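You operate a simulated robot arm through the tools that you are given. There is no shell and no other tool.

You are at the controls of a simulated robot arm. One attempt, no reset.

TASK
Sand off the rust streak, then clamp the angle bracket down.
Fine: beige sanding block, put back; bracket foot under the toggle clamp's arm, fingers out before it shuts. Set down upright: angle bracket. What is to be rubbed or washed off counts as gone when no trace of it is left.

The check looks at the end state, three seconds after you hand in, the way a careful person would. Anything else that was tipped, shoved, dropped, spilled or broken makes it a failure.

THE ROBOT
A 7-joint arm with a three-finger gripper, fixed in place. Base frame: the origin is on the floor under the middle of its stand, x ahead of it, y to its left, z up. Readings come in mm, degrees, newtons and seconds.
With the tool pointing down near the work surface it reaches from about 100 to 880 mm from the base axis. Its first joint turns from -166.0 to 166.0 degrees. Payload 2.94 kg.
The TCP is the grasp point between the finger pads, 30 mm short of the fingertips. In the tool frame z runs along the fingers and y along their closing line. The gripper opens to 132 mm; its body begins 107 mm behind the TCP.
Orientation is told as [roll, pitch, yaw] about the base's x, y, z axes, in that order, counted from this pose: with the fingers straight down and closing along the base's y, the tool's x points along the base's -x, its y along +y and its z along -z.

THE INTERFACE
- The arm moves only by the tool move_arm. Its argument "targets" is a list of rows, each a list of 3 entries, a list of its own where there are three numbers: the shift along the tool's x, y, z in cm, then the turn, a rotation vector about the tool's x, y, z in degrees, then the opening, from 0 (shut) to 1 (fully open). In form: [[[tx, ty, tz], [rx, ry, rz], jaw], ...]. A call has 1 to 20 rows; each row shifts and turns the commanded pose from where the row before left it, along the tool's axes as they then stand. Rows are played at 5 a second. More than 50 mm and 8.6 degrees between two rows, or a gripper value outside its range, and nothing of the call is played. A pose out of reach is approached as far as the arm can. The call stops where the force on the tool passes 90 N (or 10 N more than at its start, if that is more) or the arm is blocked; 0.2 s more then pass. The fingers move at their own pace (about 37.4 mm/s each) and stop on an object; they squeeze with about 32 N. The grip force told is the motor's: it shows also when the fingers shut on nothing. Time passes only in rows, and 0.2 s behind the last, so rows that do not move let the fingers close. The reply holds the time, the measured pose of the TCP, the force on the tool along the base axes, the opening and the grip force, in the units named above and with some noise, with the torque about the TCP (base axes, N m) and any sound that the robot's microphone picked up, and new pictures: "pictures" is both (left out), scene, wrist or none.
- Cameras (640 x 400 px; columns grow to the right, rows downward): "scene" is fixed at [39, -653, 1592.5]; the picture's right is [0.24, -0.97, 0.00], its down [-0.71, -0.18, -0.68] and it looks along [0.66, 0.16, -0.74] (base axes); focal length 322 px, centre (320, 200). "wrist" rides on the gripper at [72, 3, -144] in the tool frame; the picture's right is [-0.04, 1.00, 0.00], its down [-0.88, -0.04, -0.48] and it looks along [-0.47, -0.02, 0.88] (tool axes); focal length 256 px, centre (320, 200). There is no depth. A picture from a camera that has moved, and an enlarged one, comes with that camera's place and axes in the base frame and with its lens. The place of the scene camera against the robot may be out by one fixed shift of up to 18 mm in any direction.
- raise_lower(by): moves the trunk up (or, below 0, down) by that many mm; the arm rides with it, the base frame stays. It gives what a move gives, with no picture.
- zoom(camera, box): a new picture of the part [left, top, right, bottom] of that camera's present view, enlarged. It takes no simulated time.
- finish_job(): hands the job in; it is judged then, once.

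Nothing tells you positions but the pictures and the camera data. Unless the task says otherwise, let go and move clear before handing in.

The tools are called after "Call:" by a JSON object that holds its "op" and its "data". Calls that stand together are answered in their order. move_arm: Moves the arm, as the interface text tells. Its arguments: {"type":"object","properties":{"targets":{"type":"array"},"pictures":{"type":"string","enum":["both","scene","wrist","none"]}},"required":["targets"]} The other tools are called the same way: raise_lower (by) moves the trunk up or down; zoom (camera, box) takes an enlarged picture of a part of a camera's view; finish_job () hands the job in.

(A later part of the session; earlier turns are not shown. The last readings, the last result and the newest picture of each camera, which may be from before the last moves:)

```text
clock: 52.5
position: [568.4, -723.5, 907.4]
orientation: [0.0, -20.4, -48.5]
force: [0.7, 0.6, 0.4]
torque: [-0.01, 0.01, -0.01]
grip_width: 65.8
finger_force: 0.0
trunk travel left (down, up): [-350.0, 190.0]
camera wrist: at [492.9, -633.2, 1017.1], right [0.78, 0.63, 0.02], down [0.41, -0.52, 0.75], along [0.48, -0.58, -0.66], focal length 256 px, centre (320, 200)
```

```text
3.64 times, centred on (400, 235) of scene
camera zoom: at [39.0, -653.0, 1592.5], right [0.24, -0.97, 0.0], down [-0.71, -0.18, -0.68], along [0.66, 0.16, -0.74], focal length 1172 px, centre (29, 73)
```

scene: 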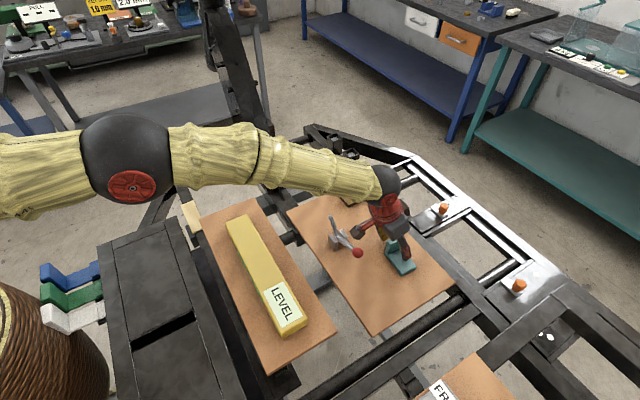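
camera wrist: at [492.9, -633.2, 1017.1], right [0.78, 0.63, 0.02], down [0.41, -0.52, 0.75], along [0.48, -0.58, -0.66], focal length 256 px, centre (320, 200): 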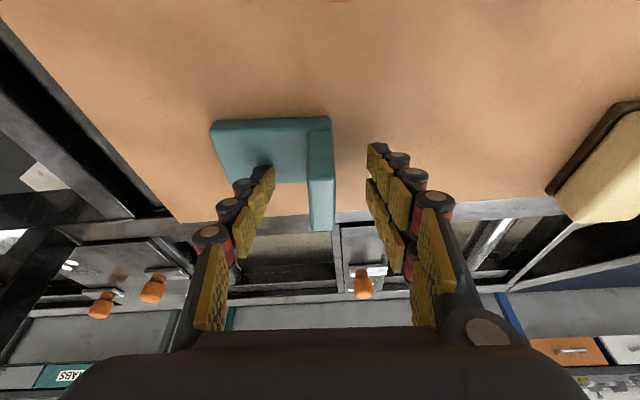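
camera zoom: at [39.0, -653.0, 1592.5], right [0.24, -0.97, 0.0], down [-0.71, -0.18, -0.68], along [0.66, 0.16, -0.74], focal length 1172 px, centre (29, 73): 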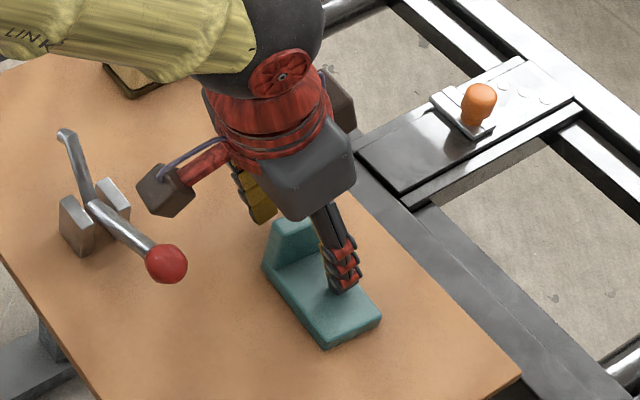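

Fingers straddle the upright with no contact. Raise 2 mm for clearance over the foot, then close.

Call:
{"op": "move_arm", "data": {"targets": [[[-0.07, 0, -0.19], [0, 0, 0], 0.5], [[0, 0, 0], [0, 0, 0], 0.35], [[0, 0, 0], [0, 0, 0], 0.25], [[0, 0, 0], [0, 0, 0], 0.15], [[0, 0, 0], [0, 0, 0], 0.05], [[0, 0, 0], [0, 0, 0], 0.0], [[0, 0, 0], [0, 0, 0], 0.0], [[0, 0, 0], [0, 0, 0], 0.0]], "pictures": "both"}}

Call:
{"op": "zoom", "data": {"camera": "wrist", "box": [200, 90, 440, 270]}}

```text
clock: 54.3
position: [568.8, -723.3, 910.5]
orientation: [0.0, -20.3, -48.5]
force: [0.7, 1.0, 1.1]
torque: [0.04, -0.02, -0.01]
grip_width: 15.8
finger_force: 32.3
trunk travel left (down, up): [-350.0, 190.0]
camera wrist: at [493.4, -633.3, 1019.4], right [0.77, 0.63, 0.02], down [0.41, -0.52, 0.75], along [0.48, -0.58, -0.66], focal length 256 px, centre (320, 200)
```

scene: 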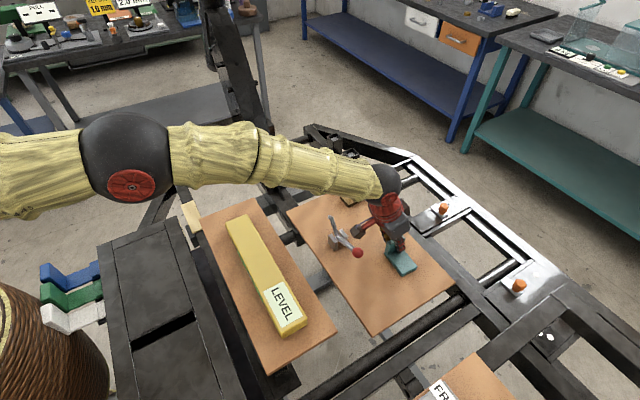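
wrist: 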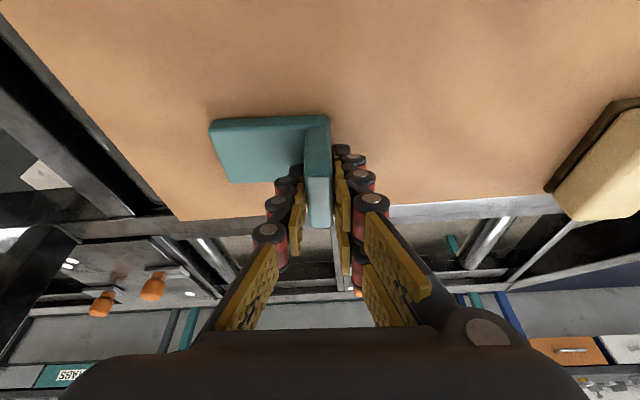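

```text
2.22 times, centred on (320, 180) of wrist
camera zoom: at [493.4, -633.3, 1019.4], right [0.77, 0.63, 0.02], down [0.41, -0.52, 0.75], along [0.48, -0.58, -0.66], focal length 569 px, centre (320, 244)
```

zoom: 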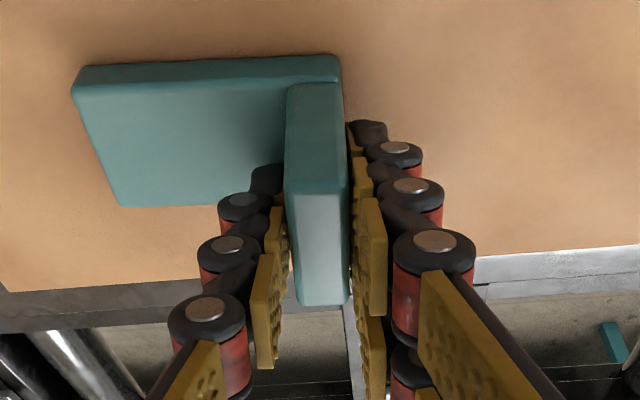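

The upright is gripped firmly (15.8 mm, 32 N). Lifting gently straight up.

Call:
{"op": "move_arm", "data": {"targets": [[[-0.35, 0, -0.94], [0, 0, 0], 0.0], [[-1.04, 0, -2.81], [0, 0, 0], 0.0], [[-1.39, 0, -3.75], [0, 0, 0], 0.0], [[-1.39, 0, -3.75], [0, 0, 0], 0.0], [[-0.7, 0, -1.88], [0, 0, 0], 0.0]], "pictures": "both"}}

Call:
{"op": "zoom", "data": {"camera": "wrist", "box": [200, 90, 440, 270]}}

Call:
{"op": "zoom", "data": {"camera": "scene", "box": [310, 130, 470, 280]}}

```text
clock: 55.5
position: [568.8, -723.0, 1049.1]
orientation: [-0.1, -20.3, -48.5]
force: [-0.6, -0.4, -2.7]
torque: [0.0, -0.04, 0.01]
grip_width: 15.5
finger_force: 31.9
trunk travel left (down, up): [-350.0, 190.0]
camera wrist: at [493.0, -633.1, 1158.9], right [0.78, 0.63, 0.02], down [0.41, -0.52, 0.75], along [0.48, -0.58, -0.66], focal length 256 px, centre (320, 200)
```

scene: 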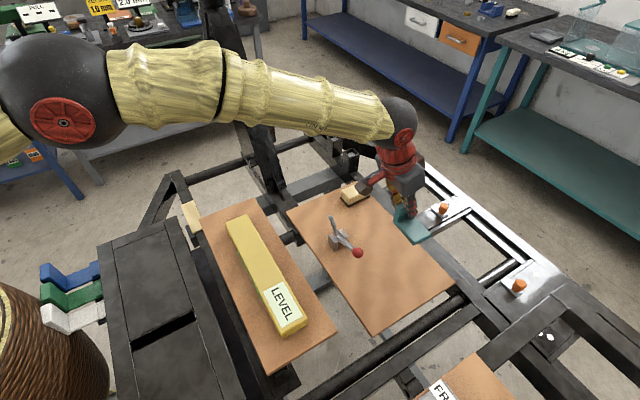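
wrist: 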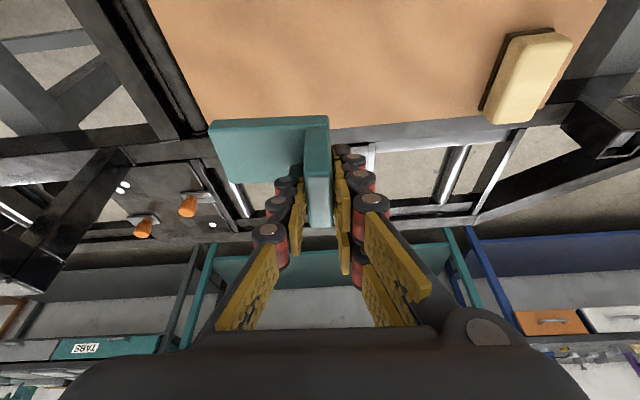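

```text
2.22 times, centred on (320, 180) of wrist
camera zoom: at [493.0, -633.1, 1158.9], right [0.78, 0.63, 0.02], down [0.41, -0.52, 0.75], along [0.48, -0.58, -0.66], focal length 569 px, centre (320, 244)
```

zoom: 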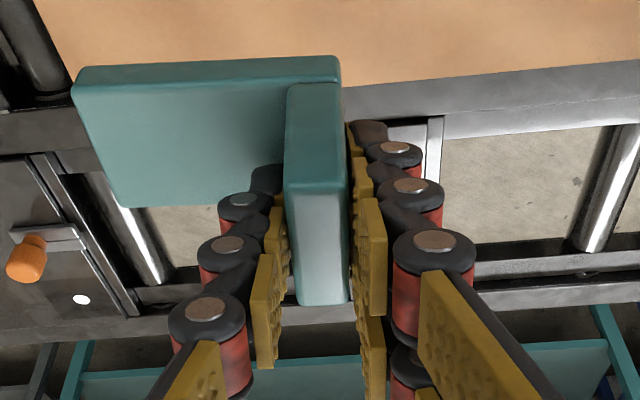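

```text
2.67 times, centred on (390, 205) of scene
camera zoom: at [39.0, -653.0, 1592.5], right [0.24, -0.97, 0.0], down [-0.71, -0.18, -0.68], along [0.66, 0.16, -0.74], focal length 860 px, centre (133, 187)
```

zoom: 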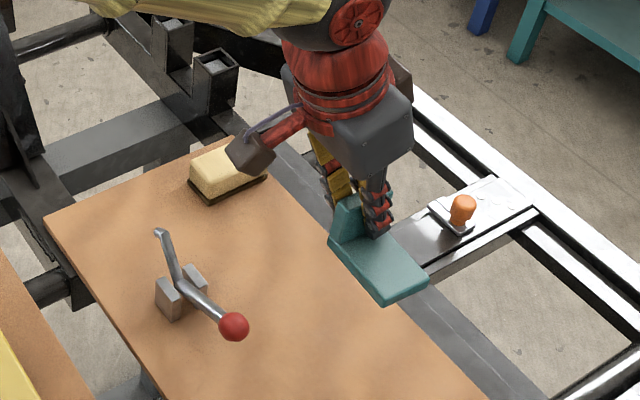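

The bracket hangs level in the grip. I'll square it to the clamp axis (yaw -45°) and carry it, at this height, to beyond the clamp's arm on its open side.

Call:
{"op": "move_arm", "data": {"targets": [[[0, 0, 0], [-1.21, 0, -3.28], 0.0], [[1.81, 3.98, -0.67], [0, 0, 0], 0.0], [[1.81, 3.98, -0.67], [0, 0, 0], 0.0], [[1.81, 3.98, -0.67], [0, 0, 0], 0.0], [[1.81, 3.98, -0.67], [0, 0, 0], 0.0], [[1.81, 3.98, -0.67], [0, 0, 0], 0.0], [[1.81, 3.98, -0.67], [0, 0, 0], 0.0], [[0, 0, 0], [0, 0, 0], 0.0]], "pictures": "both"}}

Call:
{"op": "zoom", "data": {"camera": "wrist", "box": [160, 0, 440, 200]}}

Call:
{"op": "zoom", "data": {"camera": "scene", "box": [230, 120, 410, 270]}}

```text
clock: 57.3
position: [653.4, -474.0, 1048.9]
orientation: [0.0, -20.3, -45.0]
force: [0.2, -0.8, -2.3]
torque: [0.02, -0.05, 0.04]
grip_width: 15.5
finger_force: 32.1
trunk travel left (down, up): [-350.0, 190.0]
camera wrist: at [573.0, -388.1, 1158.7], right [0.74, 0.68, 0.02], down [0.44, -0.49, 0.75], along [0.52, -0.55, -0.66], focal length 256 px, centre (320, 200)
```

scene: 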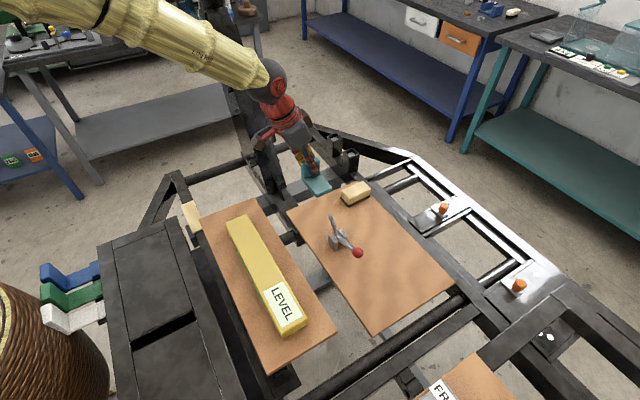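
wrist: 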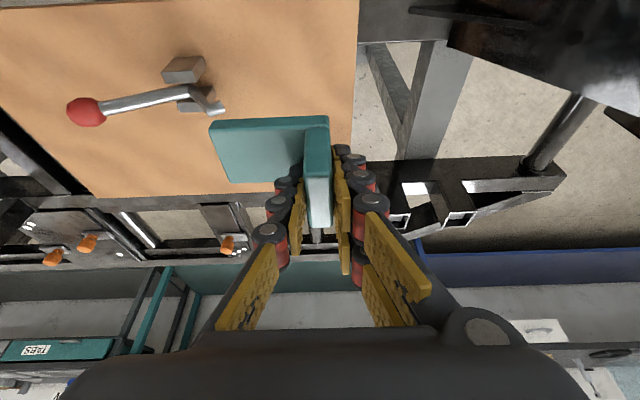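

```text
2.00 times, centred on (300, 100) of wrist
camera zoom: at [573.0, -388.1, 1158.7], right [0.74, 0.68, 0.02], down [0.44, -0.49, 0.75], along [0.52, -0.55, -0.66], focal length 512 px, centre (360, 400)
```

zoom: 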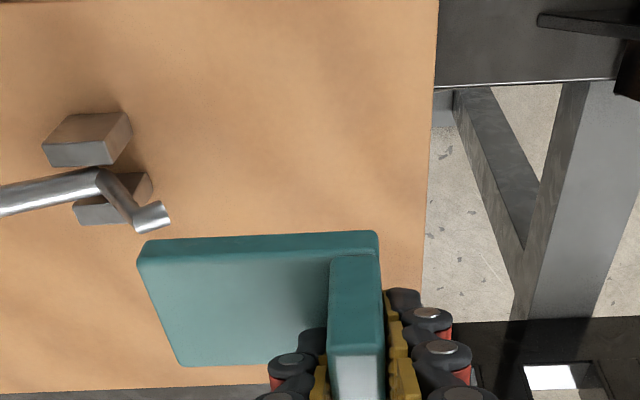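

```text
2.67 times, centred on (320, 195) of scene
camera zoom: at [39.0, -653.0, 1592.5], right [0.24, -0.97, 0.0], down [-0.71, -0.18, -0.68], along [0.66, 0.16, -0.74], focal length 860 px, centre (320, 213)
```

zoom: 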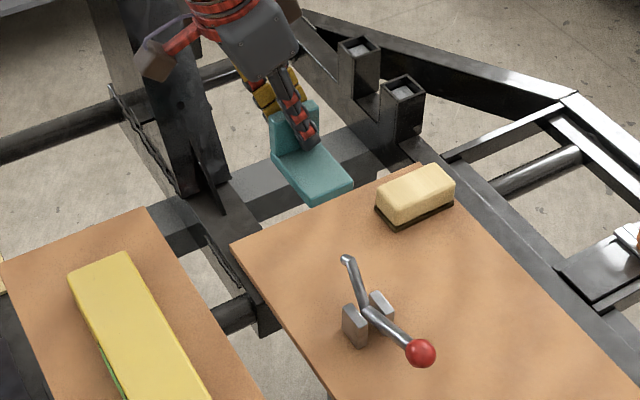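

In position beyond the clamp arm with the foot pointing to it. Descending here, clear of the raised arm, to a few mm above the board.

Call:
{"op": "move_arm", "data": {"targets": [[[1.51, 0.13, 4.09], [0, 0, 0], 0.0], [[1.51, 0.13, 4.09], [0, 0, 0], 0.0], [[1.0, 0.13, 2.7], [0, 0, 0], 0.0], [[0, 0, 0], [0, 0, 0], 0.0]], "pictures": "both"}}

Call:
{"op": "zoom", "data": {"camera": "wrist", "box": [120, 60, 420, 260]}}

Call:
{"op": "zoom", "data": {"camera": "scene", "box": [230, 120, 410, 270]}}

```text
clock: 58.3
position: [657.2, -472.3, 933.6]
orientation: [0.0, -20.3, -45.0]
force: [-0.5, -0.3, -2.8]
torque: [0.08, -0.05, -0.02]
grip_width: 15.6
finger_force: 31.6
trunk travel left (down, up): [-350.0, 190.0]
camera wrist: at [576.8, -385.5, 1042.9], right [0.74, 0.68, 0.02], down [0.44, -0.49, 0.75], along [0.52, -0.55, -0.66], focal length 256 px, centre (320, 200)
```

scene: 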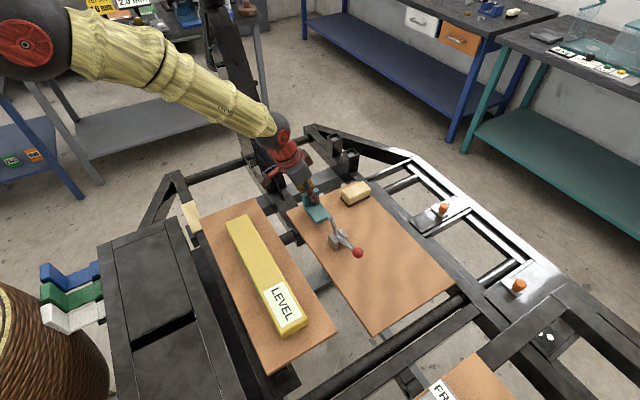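
wrist: 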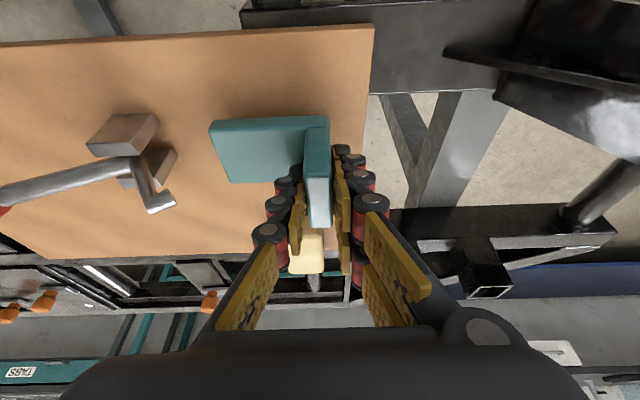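

```text
2.00 times, centred on (270, 160) of wrist
camera zoom: at [576.8, -385.5, 1042.9], right [0.74, 0.68, 0.02], down [0.44, -0.49, 0.75], along [0.52, -0.55, -0.66], focal length 512 px, centre (420, 280)
```

zoom: 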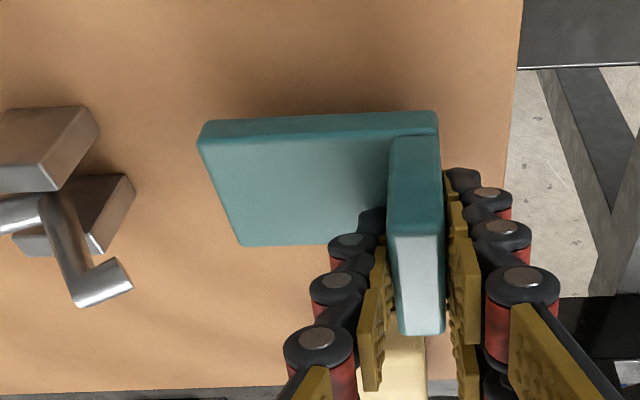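

```text
2.67 times, centred on (320, 195) of scene
camera zoom: at [39.0, -653.0, 1592.5], right [0.24, -0.97, 0.0], down [-0.71, -0.18, -0.68], along [0.66, 0.16, -0.74], focal length 860 px, centre (320, 213)
```

zoom: 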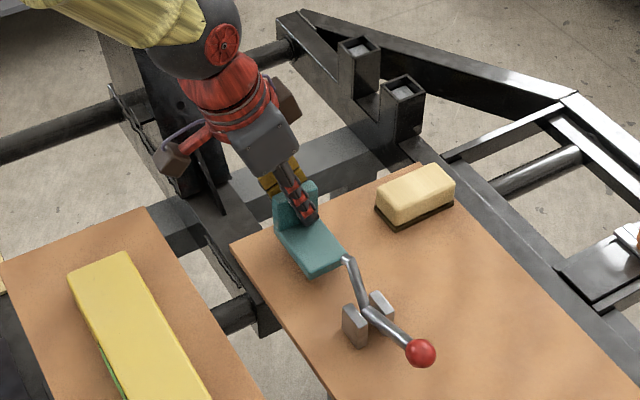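

Foot is in line with the clamp arm (≈3 mm to correct). I lower to ~3 mm above the board, then slide the foot in under the raised arm.

Call:
{"op": "move_arm", "data": {"targets": [[[0.48, 0, 0.87], [0, 0, 0], 0.0], [[0.48, 0, 0.87], [0, 0, 0], 0.0], [[0, -1.19, 0], [0, 0, 0], 0.0], [[0, -1.19, 0], [0, 0, 0], 0.0], [[0, -1.19, 0], [0, 0, 0], 0.0], [[0, 0, 0], [0, 0, 0], 0.0]], "pictures": "both"}}

Call:
{"op": "zoom", "data": {"camera": "wrist", "box": [140, 60, 440, 260]}}

Call:
{"op": "zoom", "data": {"camera": "scene", "box": [270, 150, 410, 260]}}

```text
clock: 59.7
position: [632.9, -494.8, 913.8]
orientation: [0.0, -20.2, -45.0]
force: [1.7, -0.5, -1.7]
torque: [0.03, -0.05, -0.01]
grip_width: 15.5
finger_force: 31.7
trunk travel left (down, up): [-350.0, 190.0]
camera wrist: at [551.2, -409.4, 1023.4], right [0.73, 0.68, 0.02], down [0.44, -0.49, 0.75], along [0.52, -0.55, -0.66], focal length 256 px, centre (320, 200)
```

scene: 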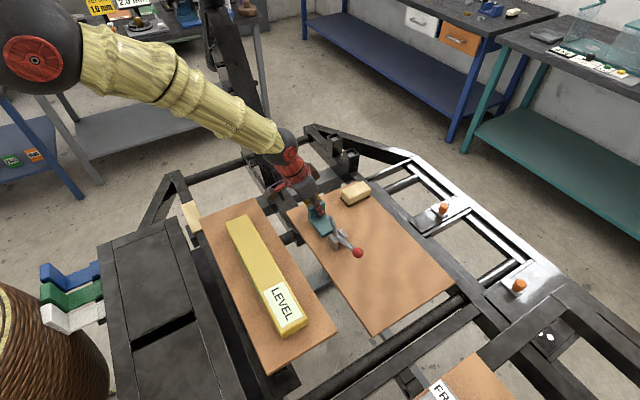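
wrist: 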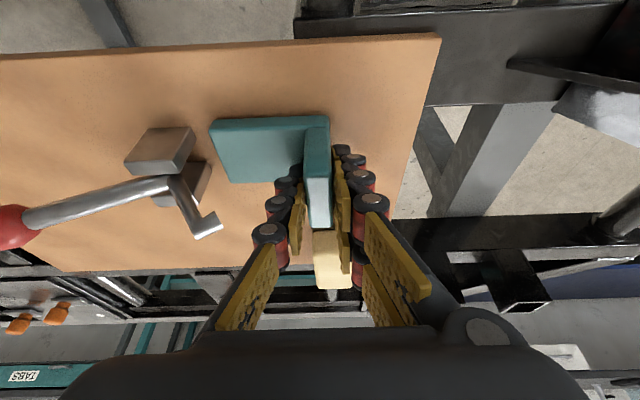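

```text
2.00 times, centred on (290, 160) of wrist
camera zoom: at [551.2, -409.4, 1023.4], right [0.73, 0.68, 0.02], down [0.44, -0.49, 0.75], along [0.52, -0.55, -0.66], focal length 512 px, centre (380, 280)
```

zoom: 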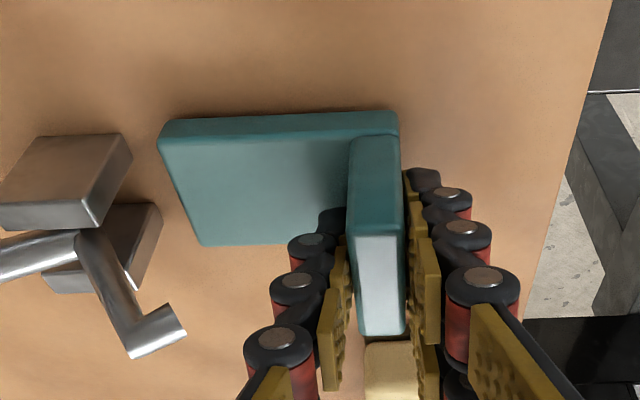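

```text
3.64 times, centred on (340, 205) of scene
camera zoom: at [39.0, -653.0, 1592.5], right [0.24, -0.97, 0.0], down [-0.71, -0.18, -0.68], along [0.66, 0.16, -0.74], focal length 1172 px, centre (247, 182)
```

zoom: 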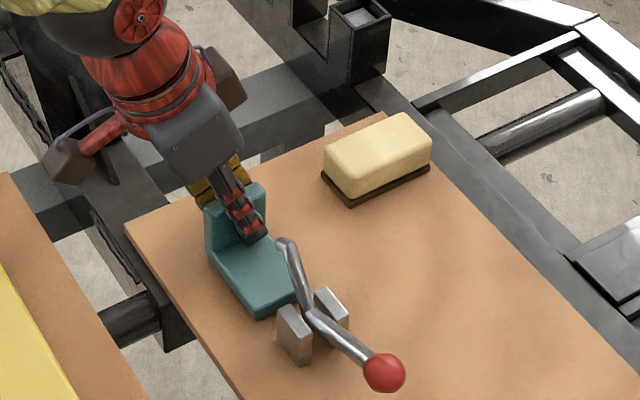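

The foot is now under the raised arm, in line with it. Lowering in small steps until it rests on the board.

Call:
{"op": "move_arm", "data": {"targets": [[[0.07, 0, 0.19], [0, 0, 0], 0.0], [[0, 0, 0], [0, 0, 0], 0.0]], "pictures": "none"}}

Call:
{"op": "move_arm", "data": {"targets": [[[0.05, 0, 0.14], [0, 0, 0], 0.0], [[0, 0, 0], [0, 0, 0], 0.0]], "pictures": "none"}}

```text
clock: 60.3
position: [631.9, -494.8, 912.7]
orientation: [0.0, -20.3, -45.0]
force: [-0.2, 0.4, -1.5]
torque: [0.04, -0.03, 0.03]
grip_width: 15.3
finger_force: 31.6
trunk travel left (down, up): [-350.0, 190.0]
```

```text
clock: 60.9
position: [632.9, -495.1, 910.6]
orientation: [0.0, -20.5, -45.1]
force: [-0.3, 0.4, -1.5]
torque: [-0.04, 0.08, -0.02]
grip_width: 15.5
finger_force: 31.7
trunk travel left (down, up): [-350.0, 190.0]
```

Call:
{"op": "move_arm", "data": {"targets": [[[0.035, 0, 0.094], [0, 0, 0], 0.0], [[0, 0, 0], [0, 0, 0], 0.0]], "pictures": "none"}}

Call:
{"op": "move_arm", "data": {"targets": [[[0.035, 0, 0.094], [0, 0, 0], 0.0], [[0, 0, 0], [0, 0, 0], 0.0]], "pictures": "none"}}

```text
clock: 61.5
position: [633.5, -493.0, 909.2]
orientation: [0.0, -20.4, -45.0]
force: [0.0, -0.8, 2.3]
torque: [0.0, 0.07, 0.05]
grip_width: 15.7
finger_force: 32.0
trunk travel left (down, up): [-350.0, 190.0]
```

```text
clock: 62.1
position: [632.2, -494.6, 909.7]
orientation: [0.0, -20.6, -45.1]
force: [0.1, 0.4, 9.9]
torque: [0.2, 0.2, 0.05]
grip_width: 15.6
finger_force: 32.3
trunk travel left (down, up): [-350.0, 190.0]
```

The bracket's foot rests on the board (10 N). I open the fingers just enough and back out along the finger axis.

Call:
{"op": "move_arm", "data": {"targets": [[[-0.02, 0, -0.05], [0, 0, 0], 0.15], [[0, 0, 0], [0, 0, 0], 0.22], [[0, 0, 0], [0, 0, 0], 0.22], [[0, 0, 0], [0, 0, 0], 0.22]], "pictures": "both"}}

Call:
{"op": "zoom", "data": {"camera": "wrist", "box": [140, 60, 440, 260]}}

```text
clock: 63.1
position: [631.2, -493.5, 908.9]
orientation: [0.0, -20.3, -45.0]
force: [0.2, -0.2, 0.0]
torque: [-0.01, 0.01, 0.02]
grip_width: 28.9
finger_force: 0.2
trunk travel left (down, up): [-350.0, 190.0]
camera wrist: at [550.4, -408.0, 1017.9], right [0.74, 0.68, 0.01], down [0.44, -0.49, 0.75], along [0.52, -0.55, -0.66], focal length 256 px, centre (320, 200)
```

scene: 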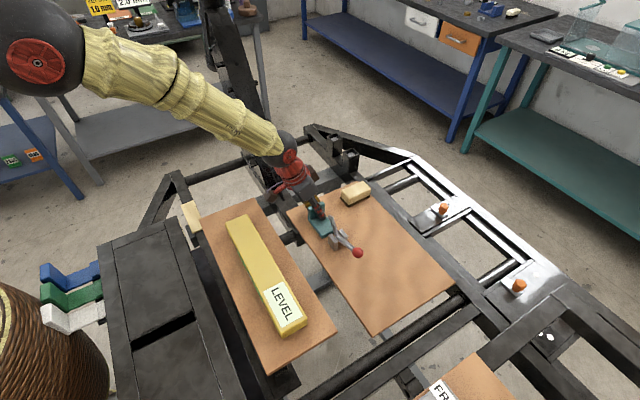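
wrist: 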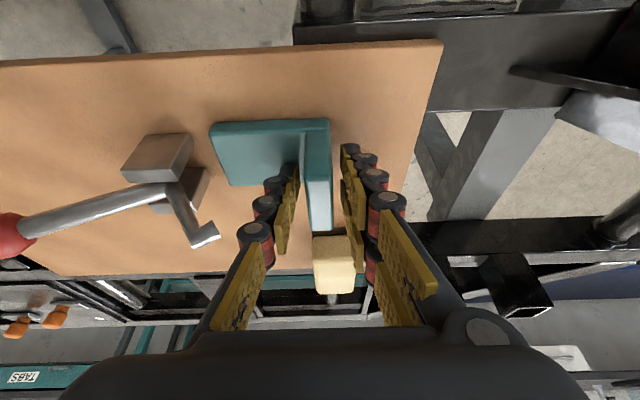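

```text
2.00 times, centred on (290, 160) of wrist
camera zoom: at [550.4, -408.0, 1017.9], right [0.74, 0.68, 0.01], down [0.44, -0.49, 0.75], along [0.52, -0.55, -0.66], focal length 512 px, centre (380, 280)
```

zoom: 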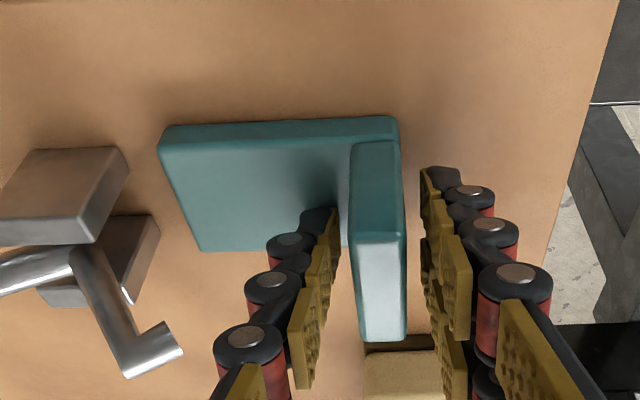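

Released cleanly; bracket stands upright. Backing out along the finger axis.

Call:
{"op": "move_arm", "data": {"targets": [[[0, 0, -1.5], [0, 0, 0], 0.22], [[0, 0, -3.0], [0, 0, 0], 0.22], [[0, 0, -4.0], [0, 0, 0], 0.22], [[0, 0, -4.5], [0, 0, 0], 0.22]], "pictures": "both"}}

Call:
{"op": "zoom", "data": {"camera": "scene", "box": [270, 150, 410, 260]}}

Call:
{"op": "zoom", "data": {"camera": "wrist", "box": [140, 40, 440, 220]}}

```text
clock: 64.1
position: [599.2, -459.3, 1031.8]
orientation: [0.0, -20.2, -45.0]
force: [-0.1, 0.0, -0.5]
torque: [-0.06, -0.07, -0.01]
grip_width: 29.0
finger_force: 0.1
trunk travel left (down, up): [-350.0, 190.0]
camera wrist: at [517.9, -373.8, 1141.7], right [0.73, 0.68, 0.01], down [0.44, -0.49, 0.75], along [0.52, -0.55, -0.66], focal length 256 px, centre (320, 200)
```

scene: 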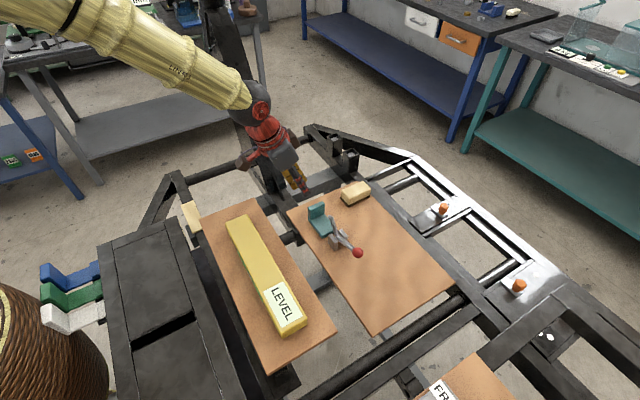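
wrist: 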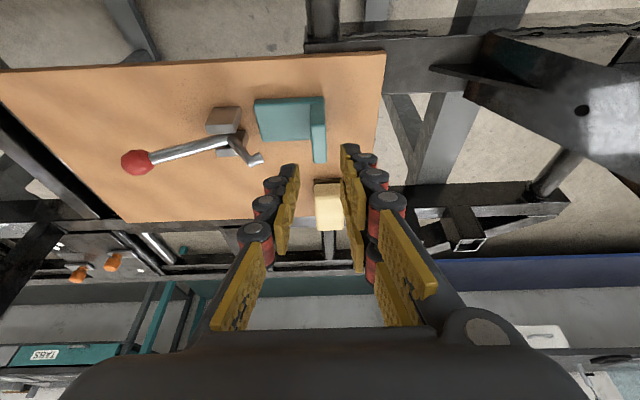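

```text
3.64 times, centred on (340, 205) of scene
camera zoom: at [39.0, -653.0, 1592.5], right [0.24, -0.97, 0.0], down [-0.71, -0.18, -0.68], along [0.66, 0.16, -0.74], focal length 1172 px, centre (247, 182)
```

zoom: 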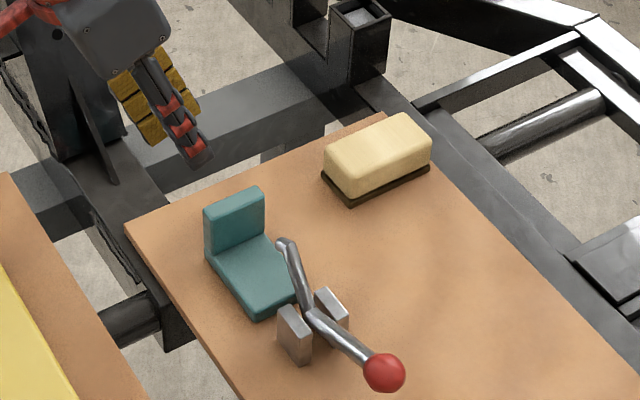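

```text
2.13 times, centred on (290, 130) of wrist
camera zoom: at [517.9, -373.8, 1141.7], right [0.73, 0.68, 0.01], down [0.44, -0.49, 0.75], along [0.52, -0.55, -0.66], focal length 546 px, centre (384, 349)
```

zoom: 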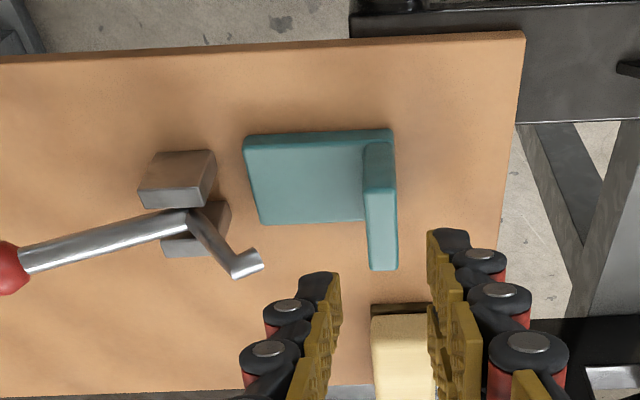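

The bracket stands with its foot (along 26–89) under the arm tip (along ≈46). Now for the clamp: I'll go up, set the tool vertical and turn it 90° so the fingers close across the handle, to take the red ball by its sides.

Call:
{"op": "move_arm", "data": {"targets": [[[-1.56, 0, -4.22], [0, 0, 0], 0.22], [[-1.56, 0, -4.22], [0, 0, 0], 0.3], [[0, 0, 0], [0, 6.73, 0], 0.45], [[0, 0, 0], [0, 6.73, 0], 0.45], [[0, 0, 0], [0, 6.73, 0], 0.45], [[0, 0, 0], [0, 0, 7.5], 0.45], [[0, 0, 0], [0, 0, 7.5], 0.45], [[0, 0, 0], [0, 0, 7.5], 0.45], [[0, 0, 0], [0, 0, 7.5], 0.45], [[0, 0, 0], [0, 0, 7.5], 0.45], [[0, 0, 0], [0, 0, 7.5], 0.45], [[0, 0, 0], [0, 0, 7.5], 0.45], [[0, 0, 0], [0, 0, 7.5], 0.45], [[0, 0, 0], [0, 0, 7.5], 0.45], [[0, 0, 0], [0, 0, 7.5], 0.45], [[0, 0, 0], [0, 0, 7.5], 0.45], [[0, 0, 0], [0, 0, 7.5], 0.45]], "pictures": "both"}}

```text
clock: 67.7
position: [599.3, -460.8, 1120.7]
orientation: [0.3, 0.0, -135.2]
force: [0.8, 0.3, 0.4]
torque: [0.01, 0.01, 0.04]
grip_width: 59.7
finger_force: 0.0
trunk travel left (down, up): [-350.0, 190.0]
camera wrist: at [653.0, -412.2, 1264.7], right [0.67, -0.74, 0.0], down [-0.65, -0.59, 0.48], along [-0.35, -0.32, -0.88], focal length 256 px, centre (320, 200)
```

scene: 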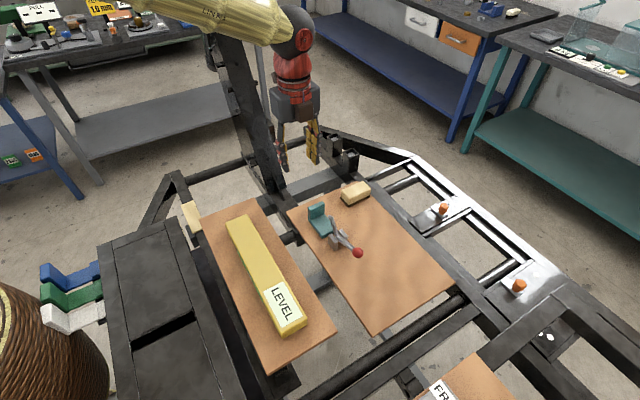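
wrist: 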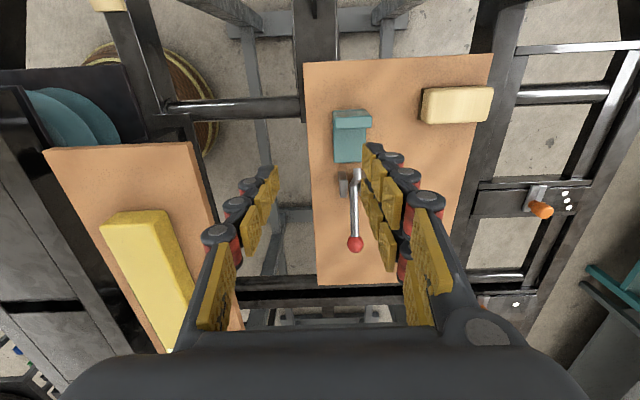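

Good: the tool is vertical and the fingers close across the handle. Moving above the red ball and partly down.

Call:
{"op": "move_arm", "data": {"targets": [[[-4.78, 1.22, 0], [0.0, 0, 0], 0.45], [[-4.78, 1.22, 0], [0, 0, 0], 0.45], [[-4.78, 1.22, 0], [0, 0, 0], 0.45], [[-4.78, 1.22, 0], [0, 0, 0], 0.45], [[0, 0, 4.0], [0, 0, 0], 0.45], [[0, 0, 4.0], [0, 0, 0], 0.45], [[0, 0, 3.0], [0, 0, 0], 0.45], [[0, 0, 0], [0, 0, 0], 0.45]], "pictures": "both"}}

Call:
{"op": "zoom", "data": {"camera": "wrist", "box": [220, 60, 420, 240]}}

Call:
{"op": "zoom", "data": {"camera": "scene", "box": [290, 140, 430, 270]}}

```text
clock: 69.5
position: [500.5, -632.2, 1009.2]
orientation: [0.2, 0.0, -135.0]
force: [0.5, 0.2, 0.9]
torque: [-0.02, 0.03, 0.04]
grip_width: 59.3
finger_force: 0.1
trunk travel left (down, up): [-350.0, 190.0]
camera wrist: at [552.5, -582.7, 1153.0], right [0.68, -0.74, 0.0], down [-0.65, -0.59, 0.48], along [-0.35, -0.32, -0.88], focal length 256 px, centre (320, 200)
```

scene: 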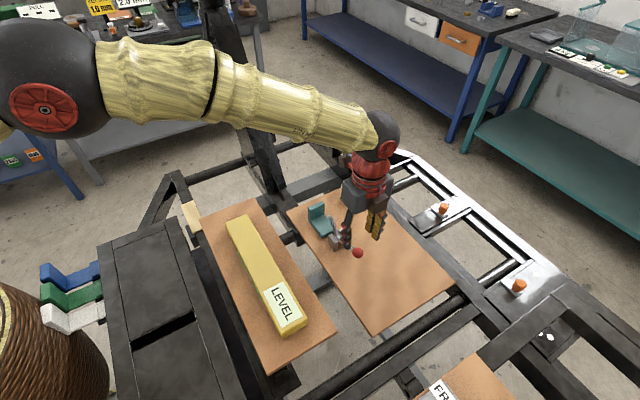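
wrist: 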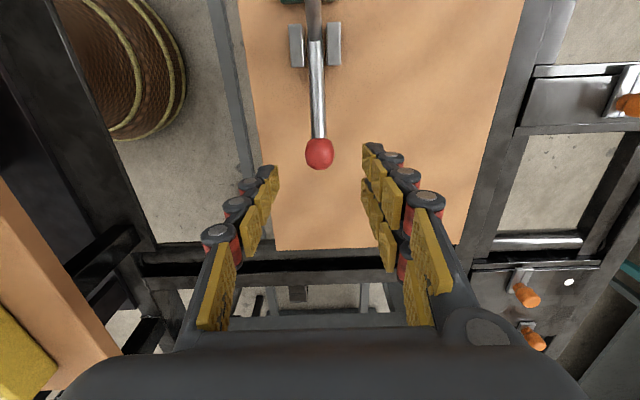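

```text
2.22 times, centred on (320, 150) of wrist
camera zoom: at [552.5, -582.7, 1153.0], right [0.68, -0.74, 0.0], down [-0.65, -0.59, 0.48], along [-0.35, -0.32, -0.88], focal length 569 px, centre (320, 311)
```

zoom: 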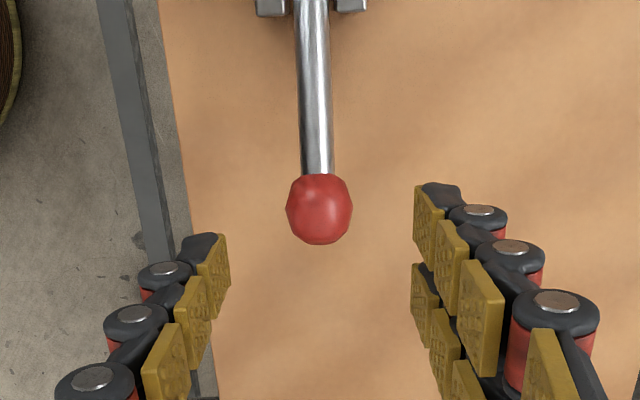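

```text
3.08 times, centred on (360, 205) of scene
camera zoom: at [39.0, -653.0, 1592.5], right [0.24, -0.97, 0.0], down [-0.71, -0.18, -0.68], along [0.66, 0.16, -0.74], focal length 992 px, centre (197, 185)
```

zoom: 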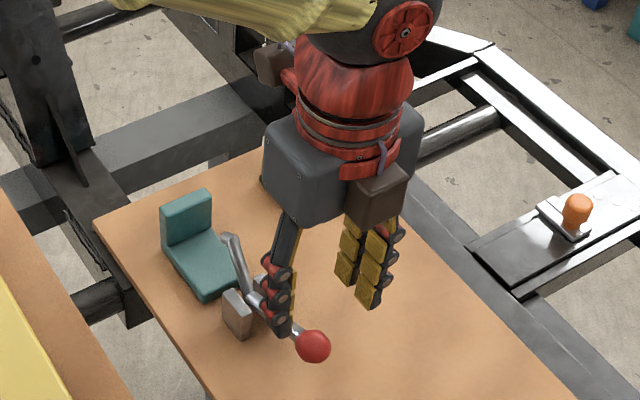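

The ball is centred within a millimetre or so between the fingers. Descend to it and close.

Call:
{"op": "move_arm", "data": {"targets": [[[-0.05, -0.065, 4.0], [0, 0, 0], 0.45], [[-0.05, -0.065, 4.0], [0, 0, 0], 0.45], [[0, 0, 0], [0, 0, 0], 0.45]], "pictures": "both"}}

Call:
{"op": "zoom", "data": {"camera": "wrist", "box": [220, 60, 420, 260]}}

```text
clock: 70.3
position: [495.6, -631.0, 927.8]
orientation: [0.2, 0.0, -135.0]
force: [0.3, 0.5, -0.2]
torque: [0.01, -0.02, -0.03]
grip_width: 59.5
finger_force: 0.1
trunk travel left (down, up): [-350.0, 190.0]
camera wrist: at [549.0, -581.0, 1072.7], right [0.68, -0.74, 0.0], down [-0.65, -0.59, 0.48], along [-0.35, -0.32, -0.88], focal length 256 px, centre (320, 200)
```

scene: 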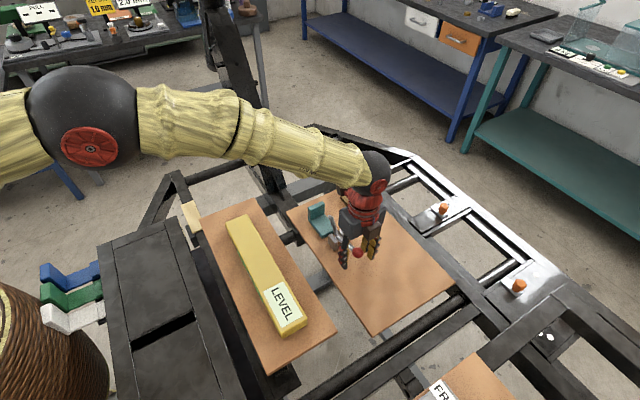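
wrist: 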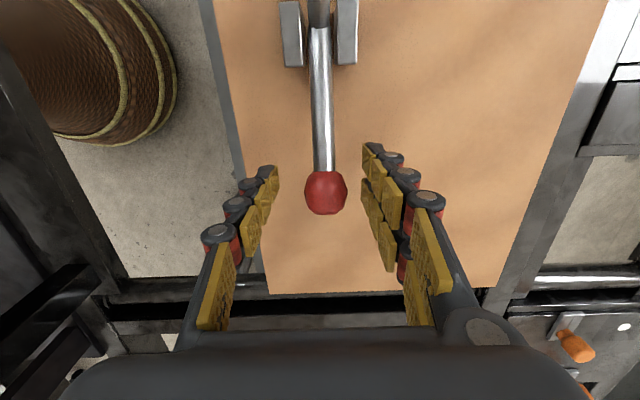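

```text
2.00 times, centred on (320, 160) of wrist
camera zoom: at [549.0, -581.0, 1072.7], right [0.68, -0.74, 0.0], down [-0.65, -0.59, 0.48], along [-0.35, -0.32, -0.88], focal length 512 px, centre (320, 280)
```

zoom: 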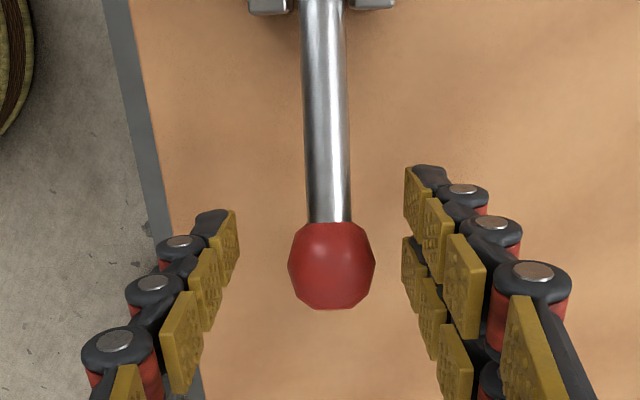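

The ball sits 3 mm to one side; I shift over and close on it.

Call:
{"op": "move_arm", "data": {"targets": [[[0.05, 0.3, 0], [0, 0, 0], 0.45], [[0, 0, 0], [0, 0, 0], 0.35], [[0, 0, 0], [0, 0, 0], 0.25], [[0, 0, 0], [0, 0, 0], 0.15], [[0, 0, 0], [0, 0, 0], 0.1], [[0, 0, 0], [0, 0, 0], 0.1]], "pictures": "both"}}

Call:
{"op": "zoom", "data": {"camera": "wrist", "box": [220, 60, 420, 260]}}

```text
clock: 71.7
position: [497.8, -632.7, 930.0]
orientation: [0.2, -0.1, -134.9]
force: [-1.5, 2.6, -0.1]
torque: [0.01, 0.01, 0.03]
grip_width: 24.5
finger_force: 33.6
trunk travel left (down, up): [-350.0, 190.0]
camera wrist: at [551.9, -582.9, 1072.9], right [0.68, -0.74, 0.0], down [-0.65, -0.59, 0.48], along [-0.35, -0.32, -0.88], focal length 256 px, centre (320, 200)
```

scene: 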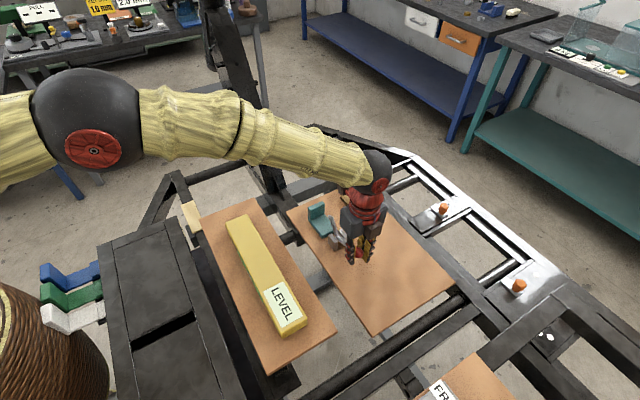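
wrist: 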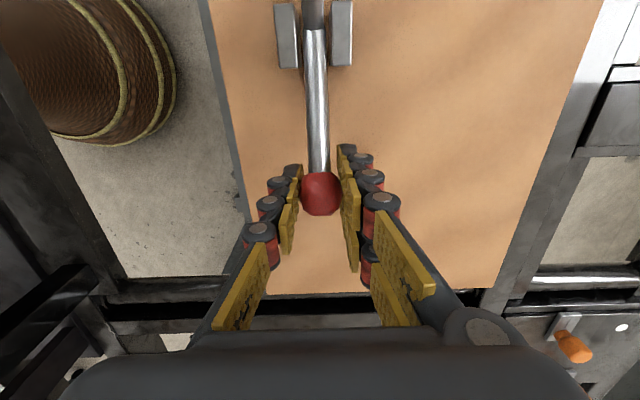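

```text
2.00 times, centred on (320, 160) of wrist
camera zoom: at [551.9, -582.9, 1072.9], right [0.68, -0.74, 0.0], down [-0.65, -0.59, 0.48], along [-0.35, -0.32, -0.88], focal length 512 px, centre (320, 280)
```

zoom: 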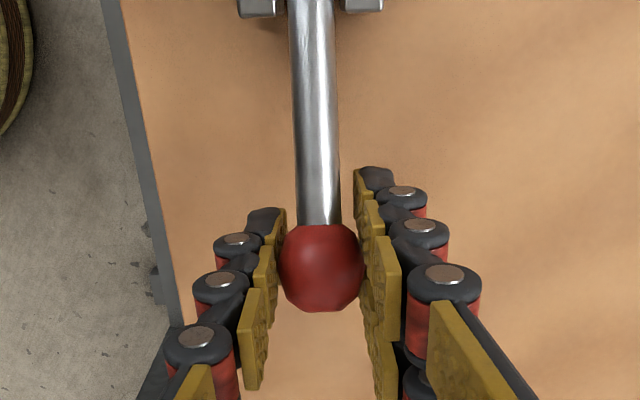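

Ball is held. I start lifting the handle along its arc about the pivot, first ~24°.

Call:
{"op": "move_arm", "data": {"targets": [[[0.39, 0, -0.93], [0, 0, 0], 0.1], [[0.49, 0, -0.88], [0, 0, 0], 0.1], [[0.58, 0, -0.82], [0, 0, 0], 0.1], [[0.65, 0, -0.76], [0, 0, 0], 0.1]], "pictures": "both"}}

Call:
{"op": "zoom", "data": {"camera": "scene", "box": [290, 150, 430, 270]}}

Call:
{"op": "zoom", "data": {"camera": "wrist", "box": [220, 0, 420, 240]}}

```text
clock: 72.7
position: [514.4, -617.3, 963.0]
orientation: [0.1, 0.0, -135.0]
force: [-7.6, 4.6, -6.1]
torque: [-0.39, 0.46, -0.13]
grip_width: 25.1
finger_force: 27.0
trunk travel left (down, up): [-350.0, 190.0]
camera wrist: at [566.9, -568.3, 1106.7], right [0.68, -0.74, 0.0], down [-0.65, -0.59, 0.48], along [-0.35, -0.32, -0.88], focal length 256 px, centre (320, 200)
```

scene: 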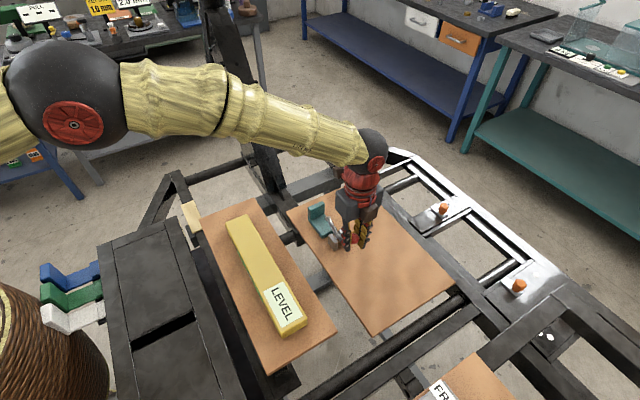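
wrist: 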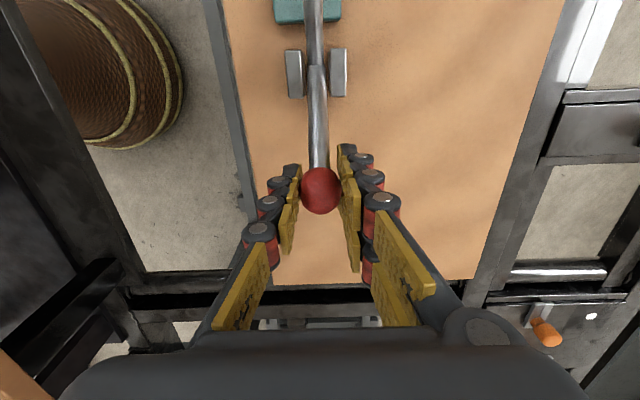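

```text
3.33 times, centred on (360, 210) of scene
camera zoom: at [39.0, -653.0, 1592.5], right [0.24, -0.97, 0.0], down [-0.71, -0.18, -0.68], along [0.66, 0.16, -0.74], focal length 1075 px, centre (187, 167)
```

zoom: 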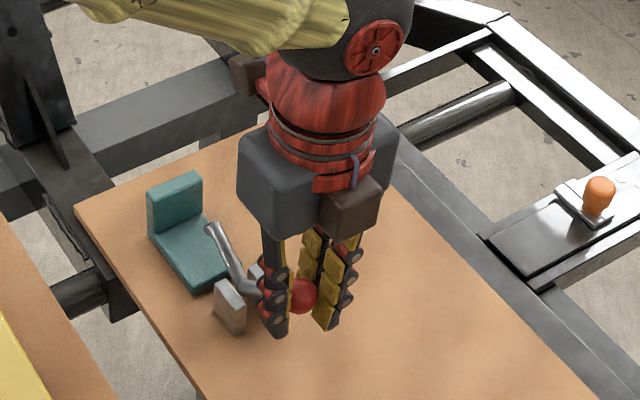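

```text
1.67 times, centred on (320, 120) of wrist
camera zoom: at [566.9, -568.3, 1106.7], right [0.68, -0.74, 0.0], down [-0.65, -0.59, 0.48], along [-0.35, -0.32, -0.88], focal length 427 px, centre (320, 333)
```

zoom: 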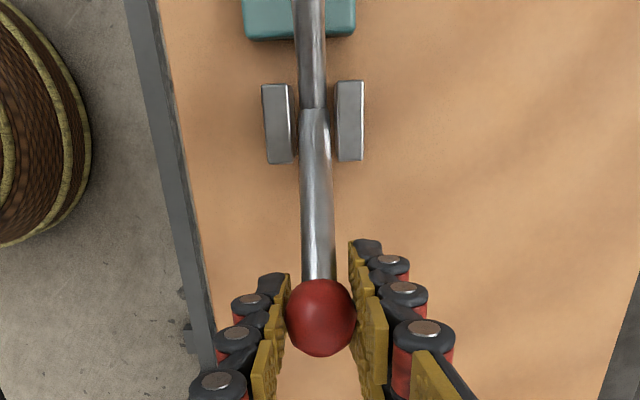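

The handle follows nicely and the arm is coming down; forces are small. Continuing along the arc.

Call:
{"op": "move_arm", "data": {"targets": [[[0.74, 0, -0.68], [0, 0, 0], 0.1], [[0.8, 0, -0.61], [0, 0, 0], 0.1], [[0.86, 0, -0.52], [0, 0, 0], 0.1], [[0.91, 0, -0.42], [0, 0, 0], 0.1]], "pictures": "both"}}

Call:
{"op": "zoom", "data": {"camera": "scene", "box": [290, 150, 430, 270]}}

Call:
{"op": "zoom", "data": {"camera": "wrist", "box": [220, 0, 420, 240]}}

```text
clock: 73.7
position: [536.6, -594.1, 984.9]
orientation: [0.0, 0.0, -135.0]
force: [-14.6, 10.1, -12.0]
torque: [-0.61, 0.54, -0.1]
grip_width: 24.9
finger_force: 30.8
trunk travel left (down, up): [-350.0, 190.0]
camera wrist: at [590.5, -544.9, 1129.2], right [0.68, -0.74, 0.0], down [-0.65, -0.59, 0.48], along [-0.35, -0.32, -0.88], focal length 256 px, centre (320, 200)
```

scene: 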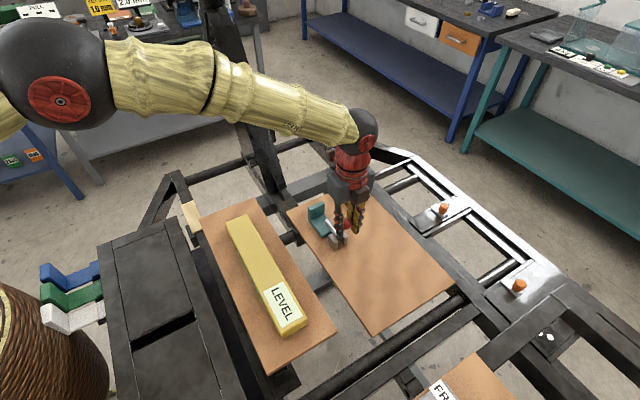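
wrist: 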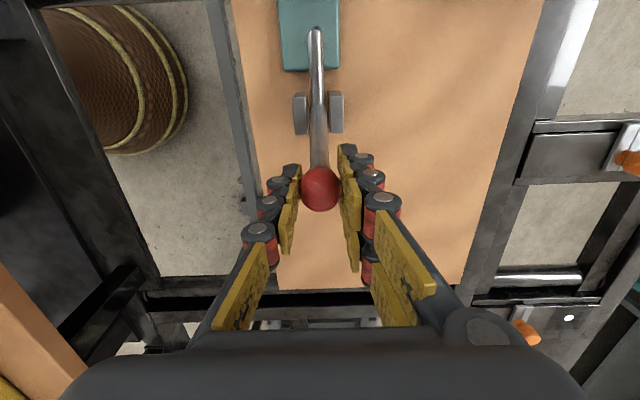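

```text
3.33 times, centred on (360, 210) of scene
camera zoom: at [39.0, -653.0, 1592.5], right [0.24, -0.97, 0.0], down [-0.71, -0.18, -0.68], along [0.66, 0.16, -0.74], focal length 1075 px, centre (187, 167)
```

zoom: 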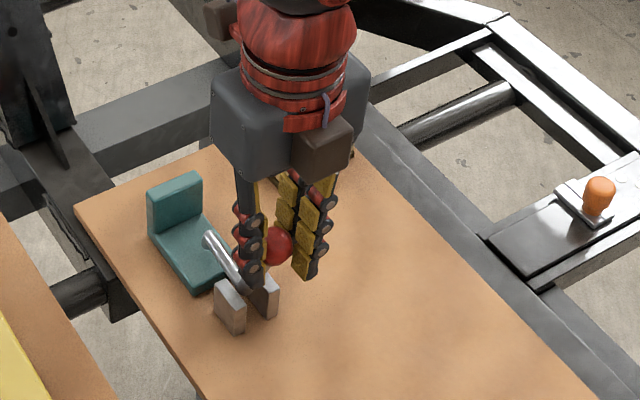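

```text
1.67 times, centred on (320, 120) of wrist
camera zoom: at [590.5, -544.9, 1129.2], right [0.68, -0.74, 0.0], down [-0.65, -0.59, 0.48], along [-0.35, -0.32, -0.88], focal length 427 px, centre (320, 333)
```

zoom: 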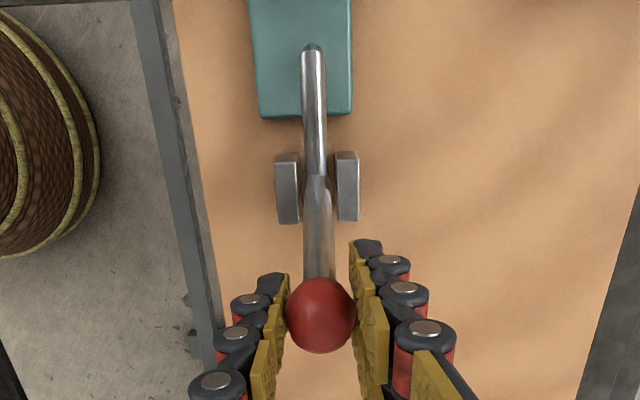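

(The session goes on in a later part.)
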